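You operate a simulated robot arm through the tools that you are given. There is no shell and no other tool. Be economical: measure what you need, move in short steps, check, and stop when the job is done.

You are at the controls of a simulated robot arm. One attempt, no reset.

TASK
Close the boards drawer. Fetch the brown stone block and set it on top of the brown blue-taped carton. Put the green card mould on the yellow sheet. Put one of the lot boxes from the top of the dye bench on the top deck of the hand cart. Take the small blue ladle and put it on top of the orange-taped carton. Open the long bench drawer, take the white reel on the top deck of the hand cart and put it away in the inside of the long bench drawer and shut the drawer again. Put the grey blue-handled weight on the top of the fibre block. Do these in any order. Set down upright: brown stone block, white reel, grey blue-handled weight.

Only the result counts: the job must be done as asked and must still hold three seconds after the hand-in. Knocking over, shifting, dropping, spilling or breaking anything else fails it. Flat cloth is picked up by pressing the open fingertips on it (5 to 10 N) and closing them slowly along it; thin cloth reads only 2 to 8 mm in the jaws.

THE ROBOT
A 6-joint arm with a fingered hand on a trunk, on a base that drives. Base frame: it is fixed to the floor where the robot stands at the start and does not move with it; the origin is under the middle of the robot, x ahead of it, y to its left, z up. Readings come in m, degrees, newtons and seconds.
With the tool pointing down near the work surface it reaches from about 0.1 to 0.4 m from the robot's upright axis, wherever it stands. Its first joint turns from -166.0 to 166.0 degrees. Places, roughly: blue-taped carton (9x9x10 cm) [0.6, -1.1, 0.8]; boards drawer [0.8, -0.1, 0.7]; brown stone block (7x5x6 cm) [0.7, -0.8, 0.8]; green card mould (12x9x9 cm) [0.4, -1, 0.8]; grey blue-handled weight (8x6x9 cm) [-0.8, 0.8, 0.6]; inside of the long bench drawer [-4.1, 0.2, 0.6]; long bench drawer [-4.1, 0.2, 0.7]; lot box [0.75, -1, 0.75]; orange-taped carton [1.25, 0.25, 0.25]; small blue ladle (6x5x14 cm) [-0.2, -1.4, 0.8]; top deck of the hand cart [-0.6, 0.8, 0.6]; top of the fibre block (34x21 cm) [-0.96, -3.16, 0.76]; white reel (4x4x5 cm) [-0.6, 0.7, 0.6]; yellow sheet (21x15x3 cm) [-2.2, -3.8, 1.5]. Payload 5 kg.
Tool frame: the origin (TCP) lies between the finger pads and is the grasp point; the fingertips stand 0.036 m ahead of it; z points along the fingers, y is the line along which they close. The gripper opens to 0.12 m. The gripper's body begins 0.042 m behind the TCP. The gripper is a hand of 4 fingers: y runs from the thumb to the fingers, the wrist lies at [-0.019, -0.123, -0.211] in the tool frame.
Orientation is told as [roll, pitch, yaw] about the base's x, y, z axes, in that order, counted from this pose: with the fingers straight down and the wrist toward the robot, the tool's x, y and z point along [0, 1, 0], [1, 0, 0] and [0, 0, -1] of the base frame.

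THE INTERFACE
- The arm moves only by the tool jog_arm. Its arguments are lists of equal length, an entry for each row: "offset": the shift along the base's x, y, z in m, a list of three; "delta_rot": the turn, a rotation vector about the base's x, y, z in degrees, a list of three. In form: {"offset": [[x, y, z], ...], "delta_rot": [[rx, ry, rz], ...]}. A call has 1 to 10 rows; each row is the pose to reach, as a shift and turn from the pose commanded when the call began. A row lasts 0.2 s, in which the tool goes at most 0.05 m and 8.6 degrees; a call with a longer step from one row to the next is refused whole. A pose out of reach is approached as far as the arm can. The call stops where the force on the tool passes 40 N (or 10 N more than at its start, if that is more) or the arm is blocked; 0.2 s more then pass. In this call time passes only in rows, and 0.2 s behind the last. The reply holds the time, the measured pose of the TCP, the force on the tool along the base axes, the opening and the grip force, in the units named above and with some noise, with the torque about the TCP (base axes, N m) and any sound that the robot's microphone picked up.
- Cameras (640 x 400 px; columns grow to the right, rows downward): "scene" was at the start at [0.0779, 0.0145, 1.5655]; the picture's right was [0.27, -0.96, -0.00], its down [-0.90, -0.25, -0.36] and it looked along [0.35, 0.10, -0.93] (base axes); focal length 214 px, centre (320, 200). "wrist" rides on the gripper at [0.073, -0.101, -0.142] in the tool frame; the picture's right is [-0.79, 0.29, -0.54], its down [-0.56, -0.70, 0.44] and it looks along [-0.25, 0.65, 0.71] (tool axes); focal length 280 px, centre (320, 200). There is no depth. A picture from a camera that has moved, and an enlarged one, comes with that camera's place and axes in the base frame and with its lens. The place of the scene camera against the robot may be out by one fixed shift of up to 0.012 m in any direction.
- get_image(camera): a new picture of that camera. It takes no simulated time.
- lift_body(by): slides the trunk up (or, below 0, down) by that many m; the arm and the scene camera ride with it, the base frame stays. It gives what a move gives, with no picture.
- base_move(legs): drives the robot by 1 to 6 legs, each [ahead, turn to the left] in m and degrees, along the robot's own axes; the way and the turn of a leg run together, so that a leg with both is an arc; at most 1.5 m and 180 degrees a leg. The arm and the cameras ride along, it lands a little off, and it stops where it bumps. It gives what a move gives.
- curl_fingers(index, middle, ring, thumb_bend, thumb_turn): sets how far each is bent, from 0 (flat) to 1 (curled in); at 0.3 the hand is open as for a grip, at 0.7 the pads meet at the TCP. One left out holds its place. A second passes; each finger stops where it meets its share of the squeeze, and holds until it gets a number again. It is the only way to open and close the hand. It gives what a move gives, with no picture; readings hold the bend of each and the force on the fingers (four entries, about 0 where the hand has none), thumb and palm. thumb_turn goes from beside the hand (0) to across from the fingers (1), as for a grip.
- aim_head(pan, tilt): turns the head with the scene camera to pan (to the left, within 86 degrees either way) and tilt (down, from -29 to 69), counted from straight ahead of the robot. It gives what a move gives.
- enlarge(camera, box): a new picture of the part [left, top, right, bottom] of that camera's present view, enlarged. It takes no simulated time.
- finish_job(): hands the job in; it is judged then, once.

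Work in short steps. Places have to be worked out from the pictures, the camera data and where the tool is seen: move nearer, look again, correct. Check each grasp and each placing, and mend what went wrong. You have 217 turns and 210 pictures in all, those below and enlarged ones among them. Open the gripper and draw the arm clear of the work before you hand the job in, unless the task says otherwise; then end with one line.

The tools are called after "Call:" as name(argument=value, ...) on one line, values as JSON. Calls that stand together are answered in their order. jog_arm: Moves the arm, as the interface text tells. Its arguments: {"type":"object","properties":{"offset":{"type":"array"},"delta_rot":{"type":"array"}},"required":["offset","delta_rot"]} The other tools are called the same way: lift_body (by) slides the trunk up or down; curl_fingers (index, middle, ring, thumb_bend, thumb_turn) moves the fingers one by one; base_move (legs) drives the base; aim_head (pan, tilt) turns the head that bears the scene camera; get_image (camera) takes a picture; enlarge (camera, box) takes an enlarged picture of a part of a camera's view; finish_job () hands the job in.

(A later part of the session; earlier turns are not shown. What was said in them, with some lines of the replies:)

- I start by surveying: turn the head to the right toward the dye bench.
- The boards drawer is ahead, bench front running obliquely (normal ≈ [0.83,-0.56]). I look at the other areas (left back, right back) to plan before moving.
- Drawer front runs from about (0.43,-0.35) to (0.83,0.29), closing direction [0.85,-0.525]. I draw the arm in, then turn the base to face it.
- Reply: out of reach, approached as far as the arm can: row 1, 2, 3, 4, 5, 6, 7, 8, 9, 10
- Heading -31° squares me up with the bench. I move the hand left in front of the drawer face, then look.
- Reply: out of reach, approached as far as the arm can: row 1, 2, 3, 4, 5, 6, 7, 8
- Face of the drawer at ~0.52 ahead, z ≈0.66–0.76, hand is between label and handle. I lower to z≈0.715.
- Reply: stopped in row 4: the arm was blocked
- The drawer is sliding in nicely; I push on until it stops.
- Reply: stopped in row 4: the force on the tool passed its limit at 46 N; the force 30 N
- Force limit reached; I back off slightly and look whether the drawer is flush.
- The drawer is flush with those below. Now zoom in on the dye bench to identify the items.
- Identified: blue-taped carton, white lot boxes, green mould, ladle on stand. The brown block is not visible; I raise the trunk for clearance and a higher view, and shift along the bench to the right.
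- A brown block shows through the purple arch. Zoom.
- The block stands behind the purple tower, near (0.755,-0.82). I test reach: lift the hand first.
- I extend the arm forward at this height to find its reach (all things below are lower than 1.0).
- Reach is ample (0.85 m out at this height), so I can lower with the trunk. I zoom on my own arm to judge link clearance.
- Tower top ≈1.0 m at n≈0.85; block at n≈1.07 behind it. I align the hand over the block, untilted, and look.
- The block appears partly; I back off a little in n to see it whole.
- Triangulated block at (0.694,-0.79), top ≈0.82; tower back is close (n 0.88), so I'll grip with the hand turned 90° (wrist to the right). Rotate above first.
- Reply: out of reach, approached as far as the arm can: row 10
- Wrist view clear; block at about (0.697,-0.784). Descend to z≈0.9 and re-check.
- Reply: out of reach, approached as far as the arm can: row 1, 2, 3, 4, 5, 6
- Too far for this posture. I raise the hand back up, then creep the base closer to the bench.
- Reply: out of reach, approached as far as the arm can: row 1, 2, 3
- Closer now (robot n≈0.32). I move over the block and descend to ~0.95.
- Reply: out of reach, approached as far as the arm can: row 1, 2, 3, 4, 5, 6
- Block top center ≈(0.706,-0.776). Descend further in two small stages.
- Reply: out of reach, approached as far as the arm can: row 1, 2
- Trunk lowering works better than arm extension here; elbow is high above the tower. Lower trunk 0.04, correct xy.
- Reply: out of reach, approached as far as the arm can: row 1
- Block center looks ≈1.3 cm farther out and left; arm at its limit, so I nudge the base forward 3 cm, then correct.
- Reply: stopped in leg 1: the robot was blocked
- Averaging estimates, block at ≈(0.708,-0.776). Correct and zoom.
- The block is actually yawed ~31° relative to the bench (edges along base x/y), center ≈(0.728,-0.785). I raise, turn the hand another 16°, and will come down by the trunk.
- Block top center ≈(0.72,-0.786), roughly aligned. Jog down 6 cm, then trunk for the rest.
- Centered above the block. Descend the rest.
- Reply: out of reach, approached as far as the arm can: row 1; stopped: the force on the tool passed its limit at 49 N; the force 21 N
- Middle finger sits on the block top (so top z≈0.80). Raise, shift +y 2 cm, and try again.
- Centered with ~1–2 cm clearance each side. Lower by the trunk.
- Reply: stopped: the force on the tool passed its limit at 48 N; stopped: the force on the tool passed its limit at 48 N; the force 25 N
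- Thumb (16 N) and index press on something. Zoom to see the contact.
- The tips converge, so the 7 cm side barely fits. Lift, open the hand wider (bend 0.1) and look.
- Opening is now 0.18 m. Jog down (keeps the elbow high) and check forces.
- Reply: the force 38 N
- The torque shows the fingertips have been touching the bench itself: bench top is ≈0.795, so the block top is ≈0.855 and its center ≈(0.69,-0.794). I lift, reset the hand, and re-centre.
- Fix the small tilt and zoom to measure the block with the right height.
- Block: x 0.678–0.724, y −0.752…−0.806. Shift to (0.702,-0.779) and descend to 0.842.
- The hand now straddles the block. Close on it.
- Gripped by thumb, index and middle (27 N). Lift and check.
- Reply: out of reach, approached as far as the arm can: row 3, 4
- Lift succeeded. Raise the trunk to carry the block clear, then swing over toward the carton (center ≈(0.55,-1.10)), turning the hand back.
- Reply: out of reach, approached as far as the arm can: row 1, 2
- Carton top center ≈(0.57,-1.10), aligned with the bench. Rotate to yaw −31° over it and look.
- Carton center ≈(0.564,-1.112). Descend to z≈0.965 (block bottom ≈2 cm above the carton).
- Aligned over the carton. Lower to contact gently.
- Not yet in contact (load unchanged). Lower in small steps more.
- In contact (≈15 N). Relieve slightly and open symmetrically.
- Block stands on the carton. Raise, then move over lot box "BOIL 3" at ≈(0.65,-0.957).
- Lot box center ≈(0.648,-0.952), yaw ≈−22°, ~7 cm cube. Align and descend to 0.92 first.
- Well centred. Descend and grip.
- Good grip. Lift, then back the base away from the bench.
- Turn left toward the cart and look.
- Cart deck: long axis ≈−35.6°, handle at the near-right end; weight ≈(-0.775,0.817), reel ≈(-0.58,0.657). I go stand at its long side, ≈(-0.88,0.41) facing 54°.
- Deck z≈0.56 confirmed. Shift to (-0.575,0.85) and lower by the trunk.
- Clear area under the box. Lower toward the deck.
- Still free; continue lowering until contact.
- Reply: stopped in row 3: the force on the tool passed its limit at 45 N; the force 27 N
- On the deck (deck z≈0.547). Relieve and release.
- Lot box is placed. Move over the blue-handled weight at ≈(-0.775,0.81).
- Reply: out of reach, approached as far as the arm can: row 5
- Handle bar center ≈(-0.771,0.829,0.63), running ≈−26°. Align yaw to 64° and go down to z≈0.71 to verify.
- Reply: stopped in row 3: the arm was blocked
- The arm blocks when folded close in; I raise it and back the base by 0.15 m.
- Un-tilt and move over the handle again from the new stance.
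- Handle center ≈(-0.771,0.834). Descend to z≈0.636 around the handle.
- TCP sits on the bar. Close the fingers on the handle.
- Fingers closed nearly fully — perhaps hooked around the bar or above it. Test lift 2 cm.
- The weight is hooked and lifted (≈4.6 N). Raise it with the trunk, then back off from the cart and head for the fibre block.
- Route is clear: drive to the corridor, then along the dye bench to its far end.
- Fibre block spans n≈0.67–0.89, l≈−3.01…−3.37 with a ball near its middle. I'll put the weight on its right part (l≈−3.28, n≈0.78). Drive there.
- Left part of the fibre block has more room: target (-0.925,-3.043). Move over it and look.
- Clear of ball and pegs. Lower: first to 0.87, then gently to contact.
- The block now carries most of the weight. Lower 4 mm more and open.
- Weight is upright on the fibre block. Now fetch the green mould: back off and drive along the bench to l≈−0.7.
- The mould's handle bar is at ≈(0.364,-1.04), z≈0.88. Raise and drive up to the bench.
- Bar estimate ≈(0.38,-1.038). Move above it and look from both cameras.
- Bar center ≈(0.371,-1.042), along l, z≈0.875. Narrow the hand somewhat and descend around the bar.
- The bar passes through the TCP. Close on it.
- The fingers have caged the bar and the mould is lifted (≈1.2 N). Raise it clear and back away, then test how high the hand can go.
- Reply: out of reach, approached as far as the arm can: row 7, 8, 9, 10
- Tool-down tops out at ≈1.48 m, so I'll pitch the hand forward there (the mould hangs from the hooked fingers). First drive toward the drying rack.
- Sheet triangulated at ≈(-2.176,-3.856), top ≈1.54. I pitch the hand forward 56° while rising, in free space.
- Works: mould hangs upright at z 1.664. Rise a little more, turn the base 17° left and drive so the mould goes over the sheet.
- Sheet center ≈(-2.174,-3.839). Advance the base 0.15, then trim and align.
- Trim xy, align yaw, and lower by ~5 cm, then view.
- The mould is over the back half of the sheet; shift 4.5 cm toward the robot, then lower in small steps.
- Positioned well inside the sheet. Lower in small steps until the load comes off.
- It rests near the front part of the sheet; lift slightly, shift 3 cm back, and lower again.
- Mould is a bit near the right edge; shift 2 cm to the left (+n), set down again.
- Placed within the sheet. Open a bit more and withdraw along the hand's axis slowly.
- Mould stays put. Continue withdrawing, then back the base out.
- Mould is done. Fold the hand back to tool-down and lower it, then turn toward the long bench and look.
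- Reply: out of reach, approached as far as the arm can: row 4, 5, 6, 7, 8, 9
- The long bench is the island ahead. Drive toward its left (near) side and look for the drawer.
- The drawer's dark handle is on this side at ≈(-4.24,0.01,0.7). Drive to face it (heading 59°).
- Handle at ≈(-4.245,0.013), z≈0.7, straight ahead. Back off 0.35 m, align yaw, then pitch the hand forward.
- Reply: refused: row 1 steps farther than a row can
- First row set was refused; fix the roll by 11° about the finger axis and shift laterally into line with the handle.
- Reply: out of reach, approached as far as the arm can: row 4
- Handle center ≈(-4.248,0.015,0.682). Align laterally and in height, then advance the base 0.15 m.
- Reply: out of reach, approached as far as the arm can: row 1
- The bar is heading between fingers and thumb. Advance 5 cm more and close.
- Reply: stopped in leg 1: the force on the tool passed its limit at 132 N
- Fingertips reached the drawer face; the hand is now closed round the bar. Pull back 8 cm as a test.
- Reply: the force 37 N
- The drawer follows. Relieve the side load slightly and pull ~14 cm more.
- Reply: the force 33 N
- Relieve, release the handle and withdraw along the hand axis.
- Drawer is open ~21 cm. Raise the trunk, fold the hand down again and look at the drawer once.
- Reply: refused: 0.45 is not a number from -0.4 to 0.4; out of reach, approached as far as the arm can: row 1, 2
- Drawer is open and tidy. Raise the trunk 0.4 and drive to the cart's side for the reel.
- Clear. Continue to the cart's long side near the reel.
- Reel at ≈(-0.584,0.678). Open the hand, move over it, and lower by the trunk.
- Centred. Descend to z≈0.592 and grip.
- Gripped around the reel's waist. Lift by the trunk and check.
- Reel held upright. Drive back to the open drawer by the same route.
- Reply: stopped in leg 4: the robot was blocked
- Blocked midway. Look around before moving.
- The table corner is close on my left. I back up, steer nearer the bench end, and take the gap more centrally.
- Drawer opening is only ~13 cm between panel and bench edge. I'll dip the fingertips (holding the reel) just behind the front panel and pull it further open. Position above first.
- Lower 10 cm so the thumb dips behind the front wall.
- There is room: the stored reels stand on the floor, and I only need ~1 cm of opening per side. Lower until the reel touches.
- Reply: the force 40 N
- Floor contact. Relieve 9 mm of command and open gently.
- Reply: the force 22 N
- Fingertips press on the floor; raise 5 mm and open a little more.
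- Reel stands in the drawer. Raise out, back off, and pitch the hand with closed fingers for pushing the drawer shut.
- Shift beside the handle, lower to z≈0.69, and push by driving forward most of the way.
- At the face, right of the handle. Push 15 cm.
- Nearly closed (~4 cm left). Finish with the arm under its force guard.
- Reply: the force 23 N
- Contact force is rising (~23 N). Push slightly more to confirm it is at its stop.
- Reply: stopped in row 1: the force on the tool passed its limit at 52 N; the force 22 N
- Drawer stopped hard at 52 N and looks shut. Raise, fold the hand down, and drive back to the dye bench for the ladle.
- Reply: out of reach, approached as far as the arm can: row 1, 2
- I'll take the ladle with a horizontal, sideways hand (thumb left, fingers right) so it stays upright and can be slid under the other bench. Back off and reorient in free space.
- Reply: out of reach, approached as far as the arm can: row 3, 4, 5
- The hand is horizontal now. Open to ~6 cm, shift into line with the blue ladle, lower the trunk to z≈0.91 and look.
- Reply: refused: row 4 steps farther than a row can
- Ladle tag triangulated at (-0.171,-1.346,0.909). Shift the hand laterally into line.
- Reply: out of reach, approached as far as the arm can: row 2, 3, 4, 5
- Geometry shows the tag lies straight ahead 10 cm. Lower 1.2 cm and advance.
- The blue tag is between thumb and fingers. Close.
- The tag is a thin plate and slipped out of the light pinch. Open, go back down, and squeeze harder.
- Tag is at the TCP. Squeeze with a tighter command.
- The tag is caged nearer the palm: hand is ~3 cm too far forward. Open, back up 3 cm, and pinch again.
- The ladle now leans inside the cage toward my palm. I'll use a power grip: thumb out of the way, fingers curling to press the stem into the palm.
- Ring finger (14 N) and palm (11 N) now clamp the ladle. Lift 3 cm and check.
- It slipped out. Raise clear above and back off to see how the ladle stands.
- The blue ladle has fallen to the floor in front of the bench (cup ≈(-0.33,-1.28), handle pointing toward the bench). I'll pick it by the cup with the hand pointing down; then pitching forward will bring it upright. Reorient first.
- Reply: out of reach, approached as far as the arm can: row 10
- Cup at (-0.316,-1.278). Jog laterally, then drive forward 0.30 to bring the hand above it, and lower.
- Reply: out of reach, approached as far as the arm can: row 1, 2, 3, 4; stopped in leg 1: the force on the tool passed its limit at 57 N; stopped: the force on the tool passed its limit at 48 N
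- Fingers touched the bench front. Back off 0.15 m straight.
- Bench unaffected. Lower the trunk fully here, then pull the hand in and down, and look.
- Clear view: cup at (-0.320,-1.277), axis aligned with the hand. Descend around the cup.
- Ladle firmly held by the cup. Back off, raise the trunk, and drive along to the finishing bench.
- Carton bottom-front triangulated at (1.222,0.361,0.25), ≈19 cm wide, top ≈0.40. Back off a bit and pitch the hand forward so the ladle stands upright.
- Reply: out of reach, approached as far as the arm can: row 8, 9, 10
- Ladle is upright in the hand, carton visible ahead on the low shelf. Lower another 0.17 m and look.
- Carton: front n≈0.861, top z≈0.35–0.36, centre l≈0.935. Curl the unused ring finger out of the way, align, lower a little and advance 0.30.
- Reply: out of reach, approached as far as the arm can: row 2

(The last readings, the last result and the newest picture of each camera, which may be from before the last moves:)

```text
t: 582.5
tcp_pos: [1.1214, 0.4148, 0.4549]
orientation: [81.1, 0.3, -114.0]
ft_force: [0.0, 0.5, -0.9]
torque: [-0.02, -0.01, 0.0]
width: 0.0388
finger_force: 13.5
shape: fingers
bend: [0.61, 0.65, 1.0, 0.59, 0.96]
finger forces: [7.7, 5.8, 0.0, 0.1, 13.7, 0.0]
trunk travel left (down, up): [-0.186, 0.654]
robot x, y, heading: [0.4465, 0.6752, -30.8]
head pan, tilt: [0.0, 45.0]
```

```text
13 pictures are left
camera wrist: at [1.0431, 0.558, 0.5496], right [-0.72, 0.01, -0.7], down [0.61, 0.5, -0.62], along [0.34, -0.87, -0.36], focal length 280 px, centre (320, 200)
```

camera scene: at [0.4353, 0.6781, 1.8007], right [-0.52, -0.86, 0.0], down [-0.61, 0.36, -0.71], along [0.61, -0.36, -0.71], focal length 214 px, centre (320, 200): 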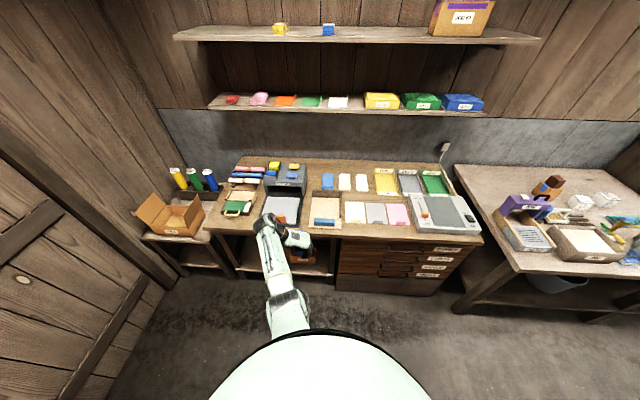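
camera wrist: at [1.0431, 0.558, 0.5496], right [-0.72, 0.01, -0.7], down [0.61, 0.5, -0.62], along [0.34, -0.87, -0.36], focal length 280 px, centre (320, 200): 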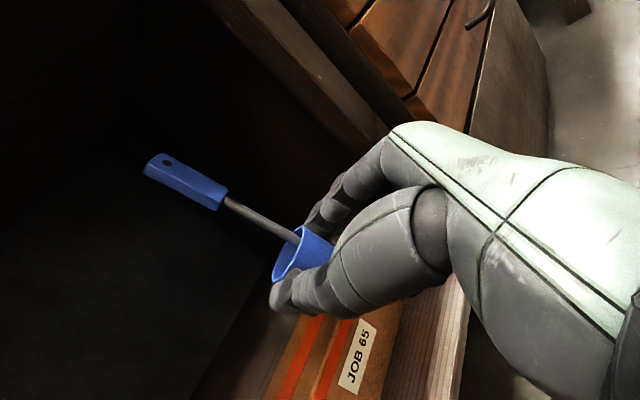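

Carton top confirmed at z≈0.348, n 0.86–1.0. Advance 0.15 m and lower by the trunk to just above.

Call:
base_move(legs=[[0.155, 0]])

Call:
lift_body(by=-0.055)

Call:
get_image(camera="wrist")

```text
t: 583.9
tcp_pos: [1.2568, 0.3337, 0.4547]
orientation: [80.9, 0.3, -113.9]
ft_force: [-1.2, 0.1, -0.5]
torque: [-0.01, -0.01, 0.03]
width: 0.0389
finger_force: 13.6
shape: fingers
bend: [0.61, 0.65, 1.0, 0.59, 0.96]
finger forces: [7.8, 5.8, 0.0, 0.0, 13.6, 0.1]
trunk travel left (down, up): [-0.186, 0.654]
robot x, y, heading: [0.5836, 0.5933, -31.0]
head pan, tilt: [0.0, 45.0]
```

```text
t: 584.9
tcp_pos: [1.2563, 0.3346, 0.3993]
orientation: [81.2, 0.3, -113.9]
ft_force: [-0.6, 0.5, -0.8]
torque: [-0.02, 0.04, -0.01]
width: 0.0388
finger_force: 13.0
shape: fingers
bend: [0.61, 0.65, 1.0, 0.59, 0.96]
finger forces: [7.8, 5.7, 0.1, 0.0, 13.6, 0.0]
trunk travel left (down, up): [-0.131, 0.709]
robot x, y, heading: [0.5842, 0.5965, -31.4]
head pan, tilt: [0.0, 45.0]
```

```text
12 pictures are left
camera wrist: at [1.1779, 0.4789, 0.4947], right [-0.72, 0.01, -0.7], down [0.61, 0.5, -0.62], along [0.35, -0.86, -0.36], focal length 280 px, centre (320, 200)
```

wrist: 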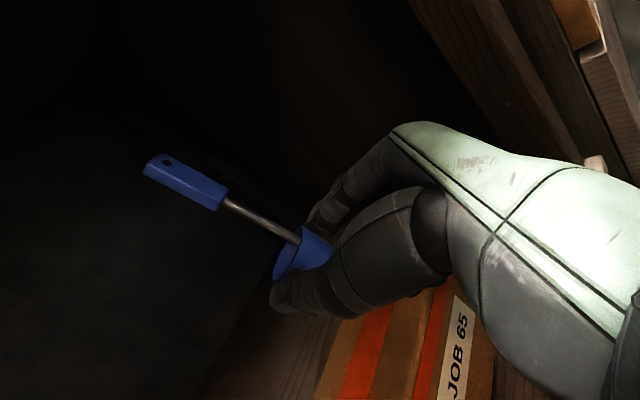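

Cup is over the carton top, slightly toward its back edge. Shift 1 cm toward me and lower in small steps.

Call:
jog_arm(offset=[[-0.009, 0.005, 0]], delta_rot=[[0, 0, 0]])

Call:
lift_body(by=-0.018)

Call:
lift_body(by=-0.008)

Call:
get_image(camera="wrist")

```text
t: 585.3
tcp_pos: [1.2463, 0.3398, 0.4002]
orientation: [81.1, 0.2, -114.0]
ft_force: [-0.4, -0.1, -0.1]
torque: [0.04, -0.01, -0.05]
width: 0.0388
finger_force: 13.7
shape: fingers
bend: [0.61, 0.65, 1.0, 0.59, 0.96]
finger forces: [7.7, 5.7, 0.1, 0.1, 13.5, 0.0]
trunk travel left (down, up): [-0.131, 0.709]
robot x, y, heading: [0.578, 0.5947, -31.0]
head pan, tilt: [0.0, 45.0]
```

```text
t: 585.9
tcp_pos: [1.2473, 0.3393, 0.383]
orientation: [81.1, 0.4, -114.0]
ft_force: [0.4, -0.7, -1.0]
torque: [0.02, 0.03, 0.03]
width: 0.0388
finger_force: 13.5
shape: fingers
bend: [0.61, 0.65, 1.0, 0.59, 0.96]
finger forces: [7.7, 5.6, 0.0, 0.0, 13.5, 0.1]
trunk travel left (down, up): [-0.113, 0.727]
robot x, y, heading: [0.5784, 0.5977, -30.8]
head pan, tilt: [0.0, 45.0]
```

```text
t: 586.5
tcp_pos: [1.2455, 0.3395, 0.3742]
orientation: [81.1, 0.3, -113.9]
ft_force: [-0.5, -0.6, -0.1]
torque: [0.0, 0.03, 0.01]
width: 0.0389
finger_force: 13.8
shape: fingers
bend: [0.61, 0.65, 1.0, 0.59, 0.96]
finger forces: [7.7, 5.7, 0.0, 0.0, 13.7, 0.0]
trunk travel left (down, up): [-0.105, 0.735]
robot x, y, heading: [0.5768, 0.5981, -30.9]
head pan, tilt: [0.0, 45.0]
```

```text
11 pictures are left
camera wrist: at [1.1681, 0.4833, 0.4688], right [-0.72, 0.01, -0.7], down [0.61, 0.5, -0.62], along [0.35, -0.86, -0.36], focal length 280 px, centre (320, 200)
```

wrist: 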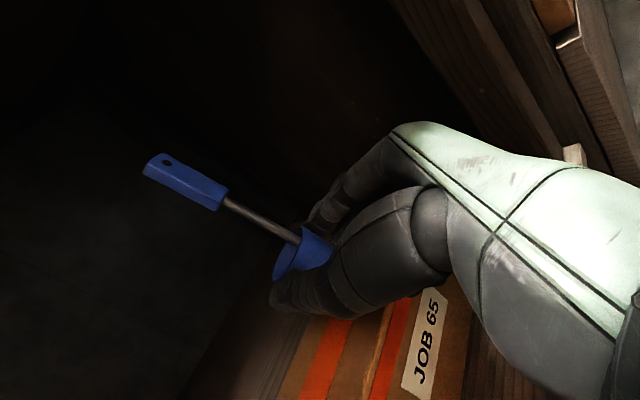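

Centred over the carton top. Continue lowering gently.

Call:
lift_body(by=-0.008)

Call:
lift_body(by=-0.006)

Call:
lift_body(by=-0.006)

```text
t: 587.1
tcp_pos: [1.2471, 0.3383, 0.3667]
orientation: [81.1, 0.2, -113.9]
ft_force: [0.7, 0.6, -0.3]
torque: [0.01, 0.02, -0.01]
width: 0.039
finger_force: 13.4
shape: fingers
bend: [0.61, 0.65, 1.0, 0.59, 0.96]
finger forces: [7.7, 5.8, 0.1, 0.1, 13.7, 0.0]
trunk travel left (down, up): [-0.097, 0.743]
robot x, y, heading: [0.5776, 0.5958, -31.0]
head pan, tilt: [0.0, 45.0]
```

```text
t: 587.6
tcp_pos: [1.2466, 0.3399, 0.3603]
orientation: [81.1, 0.3, -113.9]
ft_force: [-1.0, 0.9, -1.4]
torque: [0.0, 0.01, -0.02]
width: 0.0389
finger_force: 13.1
shape: fingers
bend: [0.61, 0.65, 1.0, 0.59, 0.96]
finger forces: [7.6, 5.8, 0.1, 0.0, 13.6, 0.1]
trunk travel left (down, up): [-0.091, 0.749]
robot x, y, heading: [0.5817, 0.5938, -30.7]
head pan, tilt: [0.0, 45.0]
```

```text
t: 588.2
tcp_pos: [1.2473, 0.34, 0.3534]
orientation: [81.1, 0.3, -114.0]
ft_force: [0.2, -0.2, -0.3]
torque: [0.02, 0.01, 0.02]
width: 0.0389
finger_force: 13.5
shape: fingers
bend: [0.61, 0.65, 1.0, 0.59, 0.96]
finger forces: [7.7, 5.8, 0.0, 0.1, 13.6, 0.0]
trunk travel left (down, up): [-0.085, 0.755]
robot x, y, heading: [0.5819, 0.5933, -30.8]
head pan, tilt: [0.0, 45.0]
```

Call:
lift_body(by=-0.008)

Call:
lift_body(by=-0.006)

Call:
enlarge(camera="wrist", box=[220, 180, 460, 400])

```text
t: 588.8
tcp_pos: [1.2467, 0.34, 0.3465]
orientation: [81.1, 0.4, -113.9]
ft_force: [0.3, -0.8, -0.8]
torque: [0.03, 0.04, 0.03]
width: 0.0387
finger_force: 13.3
shape: fingers
bend: [0.61, 0.65, 1.0, 0.59, 0.96]
finger forces: [7.8, 5.8, 0.0, 0.0, 13.6, 0.1]
trunk travel left (down, up): [-0.077, 0.763]
robot x, y, heading: [0.5796, 0.594, -30.6]
head pan, tilt: [0.0, 45.0]
```

```text
t: 589.3
tcp_pos: [1.2483, 0.338, 0.3417]
orientation: [81.2, 0.2, -113.9]
ft_force: [-1.1, 0.3, 5.1]
torque: [-0.16, -0.03, -0.07]
width: 0.0391
finger_force: 17.3
shape: fingers
bend: [0.61, 0.65, 1.0, 0.59, 0.96]
finger forces: [7.6, 13.1, 0.0, 0.0, 14.0, 0.0]
trunk travel left (down, up): [-0.071, 0.769]
robot x, y, heading: [0.5812, 0.5963, -31.0]
head pan, tilt: [0.0, 45.0]
```

```text
1.82 times, centred on (340, 290) of wrist
camera zoom: at [1.1681, 0.4835, 0.4361], right [-0.72, 0.01, -0.7], down [0.61, 0.5, -0.62], along [0.35, -0.87, -0.36], focal length 510 px, centre (284, 36)
```

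zoom: 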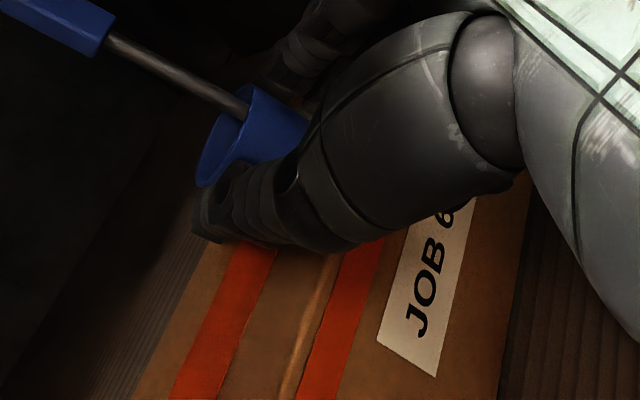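

Contact (≈5 N). Release slowly, then check before withdrawing.

Call:
curl_fingers(index=0.52, middle=0.56, thumb_bend=0.52)

Call:
curl_fingers(index=0.4, middle=0.4, thumb_bend=0.42)

Call:
enlarge(camera="wrist", box=[130, 130, 460, 400])

```text
t: 590.3
tcp_pos: [1.2471, 0.3406, 0.3399]
orientation: [81.1, 0.3, -113.8]
ft_force: [2.2, 3.5, 5.5]
torque: [-0.13, -0.1, 0.13]
width: 0.058
finger_force: 2.9
shape: fingers
bend: [0.52, 0.59, 1.0, 0.52, 0.97]
finger forces: [0.1, 5.7, 0.0, 0.0, 0.1, 0.0]
trunk travel left (down, up): [-0.071, 0.769]
robot x, y, heading: [0.582, 0.5916, -31.2]
head pan, tilt: [0.0, 45.0]
```

```text
t: 591.3
tcp_pos: [1.2458, 0.3401, 0.3401]
orientation: [81.2, 0.3, -113.9]
ft_force: [1.1, 2.9, 3.3]
torque: [-0.19, -0.06, 0.04]
width: 0.0908
finger_force: 1.7
shape: fingers
bend: [0.4, 0.42, 1.0, 0.42, 0.97]
finger forces: [0.0, 3.8, 0.0, 0.0, 0.0, 0.0]
trunk travel left (down, up): [-0.071, 0.769]
robot x, y, heading: [0.5804, 0.5953, -30.8]
head pan, tilt: [0.0, 45.0]
```

```text
1.48 times, centred on (295, 265) of wrist
camera zoom: at [1.168, 0.4835, 0.4351], right [-0.72, 0.01, -0.7], down [0.61, 0.5, -0.62], along [0.35, -0.86, -0.36], focal length 415 px, centre (357, 104)
```

zoom: 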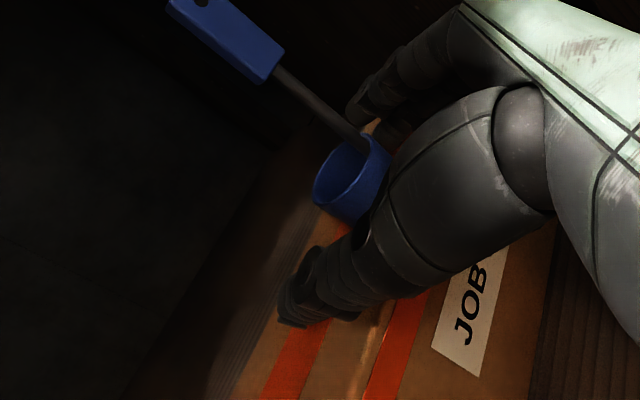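

The ladle stands upright on the carton top. Lift the hand 6 mm and withdraw straight back.

Call:
lift_body(by=0.007)

Call:
base_move(legs=[[-0.1, 0]])

Call:
get_image(camera="wrist")

```text
t: 591.9
tcp_pos: [1.2464, 0.3385, 0.3467]
orientation: [80.9, 0.2, -113.9]
ft_force: [-1.0, 0.0, 0.8]
torque: [0.01, -0.01, -0.01]
width: 0.0909
finger_force: 0.2
shape: fingers
bend: [0.4, 0.4, 1.0, 0.42, 0.97]
finger forces: [0.0, 0.1, 0.0, 0.0, 0.0, 0.0]
trunk travel left (down, up): [-0.078, 0.762]
robot x, y, heading: [0.5818, 0.595, -30.6]
head pan, tilt: [0.0, 45.0]
```

```text
t: 593.1
tcp_pos: [1.1608, 0.3904, 0.3481]
orientation: [81.1, 0.3, -113.9]
ft_force: [-0.1, -0.9, 0.9]
torque: [-0.01, -0.02, 0.0]
width: 0.0909
finger_force: 0.0
shape: fingers
bend: [0.4, 0.4, 1.0, 0.42, 0.97]
finger forces: [0.0, 0.1, 0.1, 0.0, 0.0, 0.1]
trunk travel left (down, up): [-0.078, 0.762]
robot x, y, heading: [0.4976, 0.6477, -30.5]
head pan, tilt: [0.0, 45.0]
```

```text
8 pictures are left
camera wrist: at [1.0827, 0.5342, 0.442], right [-0.72, 0.01, -0.7], down [0.61, 0.5, -0.62], along [0.35, -0.87, -0.36], focal length 280 px, centre (320, 200)
```

wrist: 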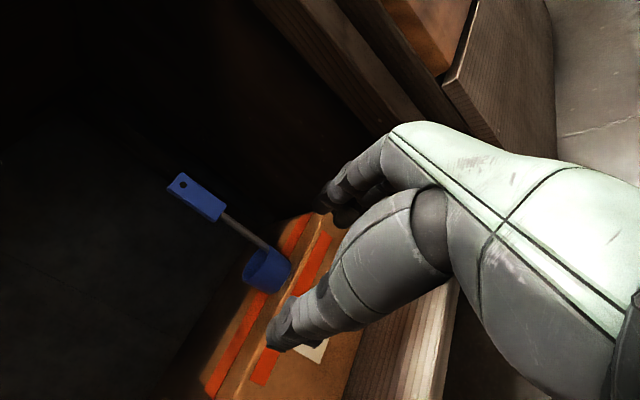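

The ladle stands on the carton. Back fully out, raise, and take a final check view.

Call:
base_move(legs=[[-0.35, 0]])

Call:
lift_body(by=0.3)

Call:
curl_fingers(index=0.3, middle=0.3, ring=0.3, thumb_bend=0.3)

Call:
aim_head(pan=-5, tilt=35)

Call:
get_image(camera="scene")

```text
t: 595.5
tcp_pos: [0.8615, 0.5738, 0.3472]
orientation: [81.1, 0.4, -113.4]
ft_force: [0.2, -0.2, -0.3]
torque: [-0.02, -0.03, 0.02]
width: 0.0906
finger_force: 0.0
shape: fingers
bend: [0.4, 0.4, 1.0, 0.42, 0.97]
finger forces: [0.0, 0.1, 0.1, 0.0, 0.1, 0.0]
trunk travel left (down, up): [-0.078, 0.762]
robot x, y, heading: [0.1911, 0.8303, -30.6]
head pan, tilt: [0.0, 45.0]
```

```text
t: 598.5
tcp_pos: [0.8619, 0.5729, 0.646]
orientation: [81.1, 0.2, -113.5]
ft_force: [-0.2, 0.3, 0.5]
torque: [-0.01, 0.01, 0.0]
width: 0.091
finger_force: 0.1
shape: fingers
bend: [0.4, 0.4, 1.0, 0.42, 0.97]
finger forces: [0.1, 0.1, 0.0, 0.1, 0.0, 0.1]
trunk travel left (down, up): [-0.378, 0.462]
robot x, y, heading: [0.1939, 0.8256, -30.6]
head pan, tilt: [0.0, 45.0]
```

```text
t: 599.5
tcp_pos: [0.8617, 0.5745, 0.6475]
orientation: [81.1, 0.3, -113.6]
ft_force: [-0.5, -0.5, 0.2]
torque: [-0.02, -0.02, 0.03]
width: 0.123
finger_force: 0.1
shape: fingers
bend: [0.3, 0.3, 0.3, 0.3, 0.97]
finger forces: [0.1, 0.0, 0.0, 0.0, 0.0, 0.0]
trunk travel left (down, up): [-0.378, 0.462]
robot x, y, heading: [0.1952, 0.8264, -30.5]
head pan, tilt: [0.0, 45.0]
```

```text
t: 600.2
tcp_pos: [0.8616, 0.5741, 0.6476]
orientation: [81.1, 0.4, -113.5]
ft_force: [0.1, 0.1, -0.3]
torque: [-0.01, 0.0, -0.01]
width: 0.123
finger_force: 0.1
shape: fingers
bend: [0.3, 0.3, 0.3, 0.3, 0.97]
finger forces: [0.0, 0.0, 0.0, 0.1, 0.0, 0.0]
trunk travel left (down, up): [-0.378, 0.462]
robot x, y, heading: [0.1911, 0.8294, -30.8]
head pan, tilt: [-5.0, 35.0]
```

```text
7 pictures are left
camera scene: at [0.2844, 0.7589, 1.3876], right [-0.58, -0.81, 0.0], down [-0.47, 0.33, -0.82], along [0.67, -0.48, -0.57], focal length 214 px, centre (320, 200)
```

scene: 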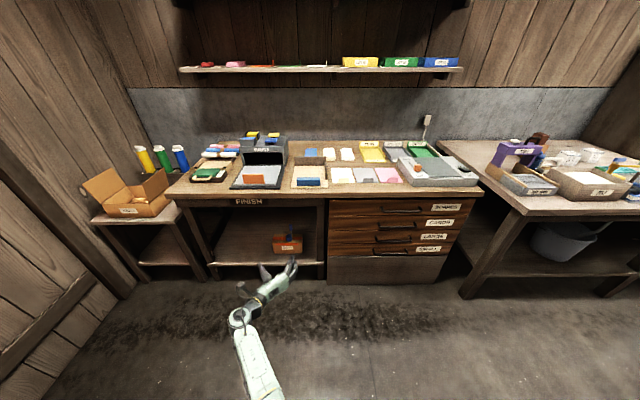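

Call:
enlarge(camera="scene", box=[250, 180, 490, 290])

```text
2.67 times, centred on (370, 235) of scene
camera zoom: at [0.2844, 0.7589, 1.3876], right [-0.58, -0.81, 0.0], down [-0.47, 0.33, -0.82], along [0.67, -0.48, -0.57], focal length 572 px, centre (187, 107)
```

zoom: 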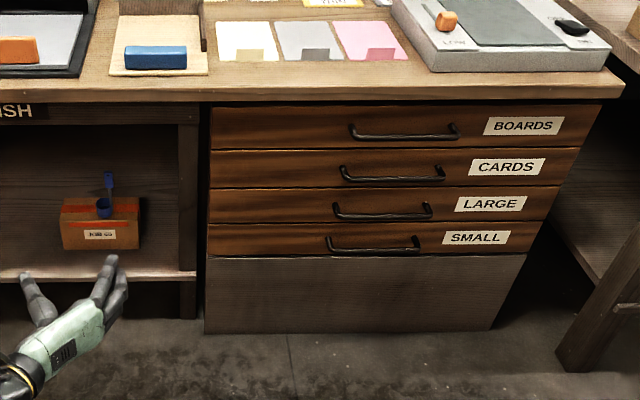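

The ladle stands on the orange-taped carton, the boards drawer is flush, the block is still on its carton, and the hand is open and clear. Handing in.

Call:
finish_job()

```text
The job is handed in.
```

I finished all seven tasks and handed the job in. I dropped the blue ladle on the floor once before setting it on the orange-taped carton, and I did not look at the reel again after shutting its drawer.
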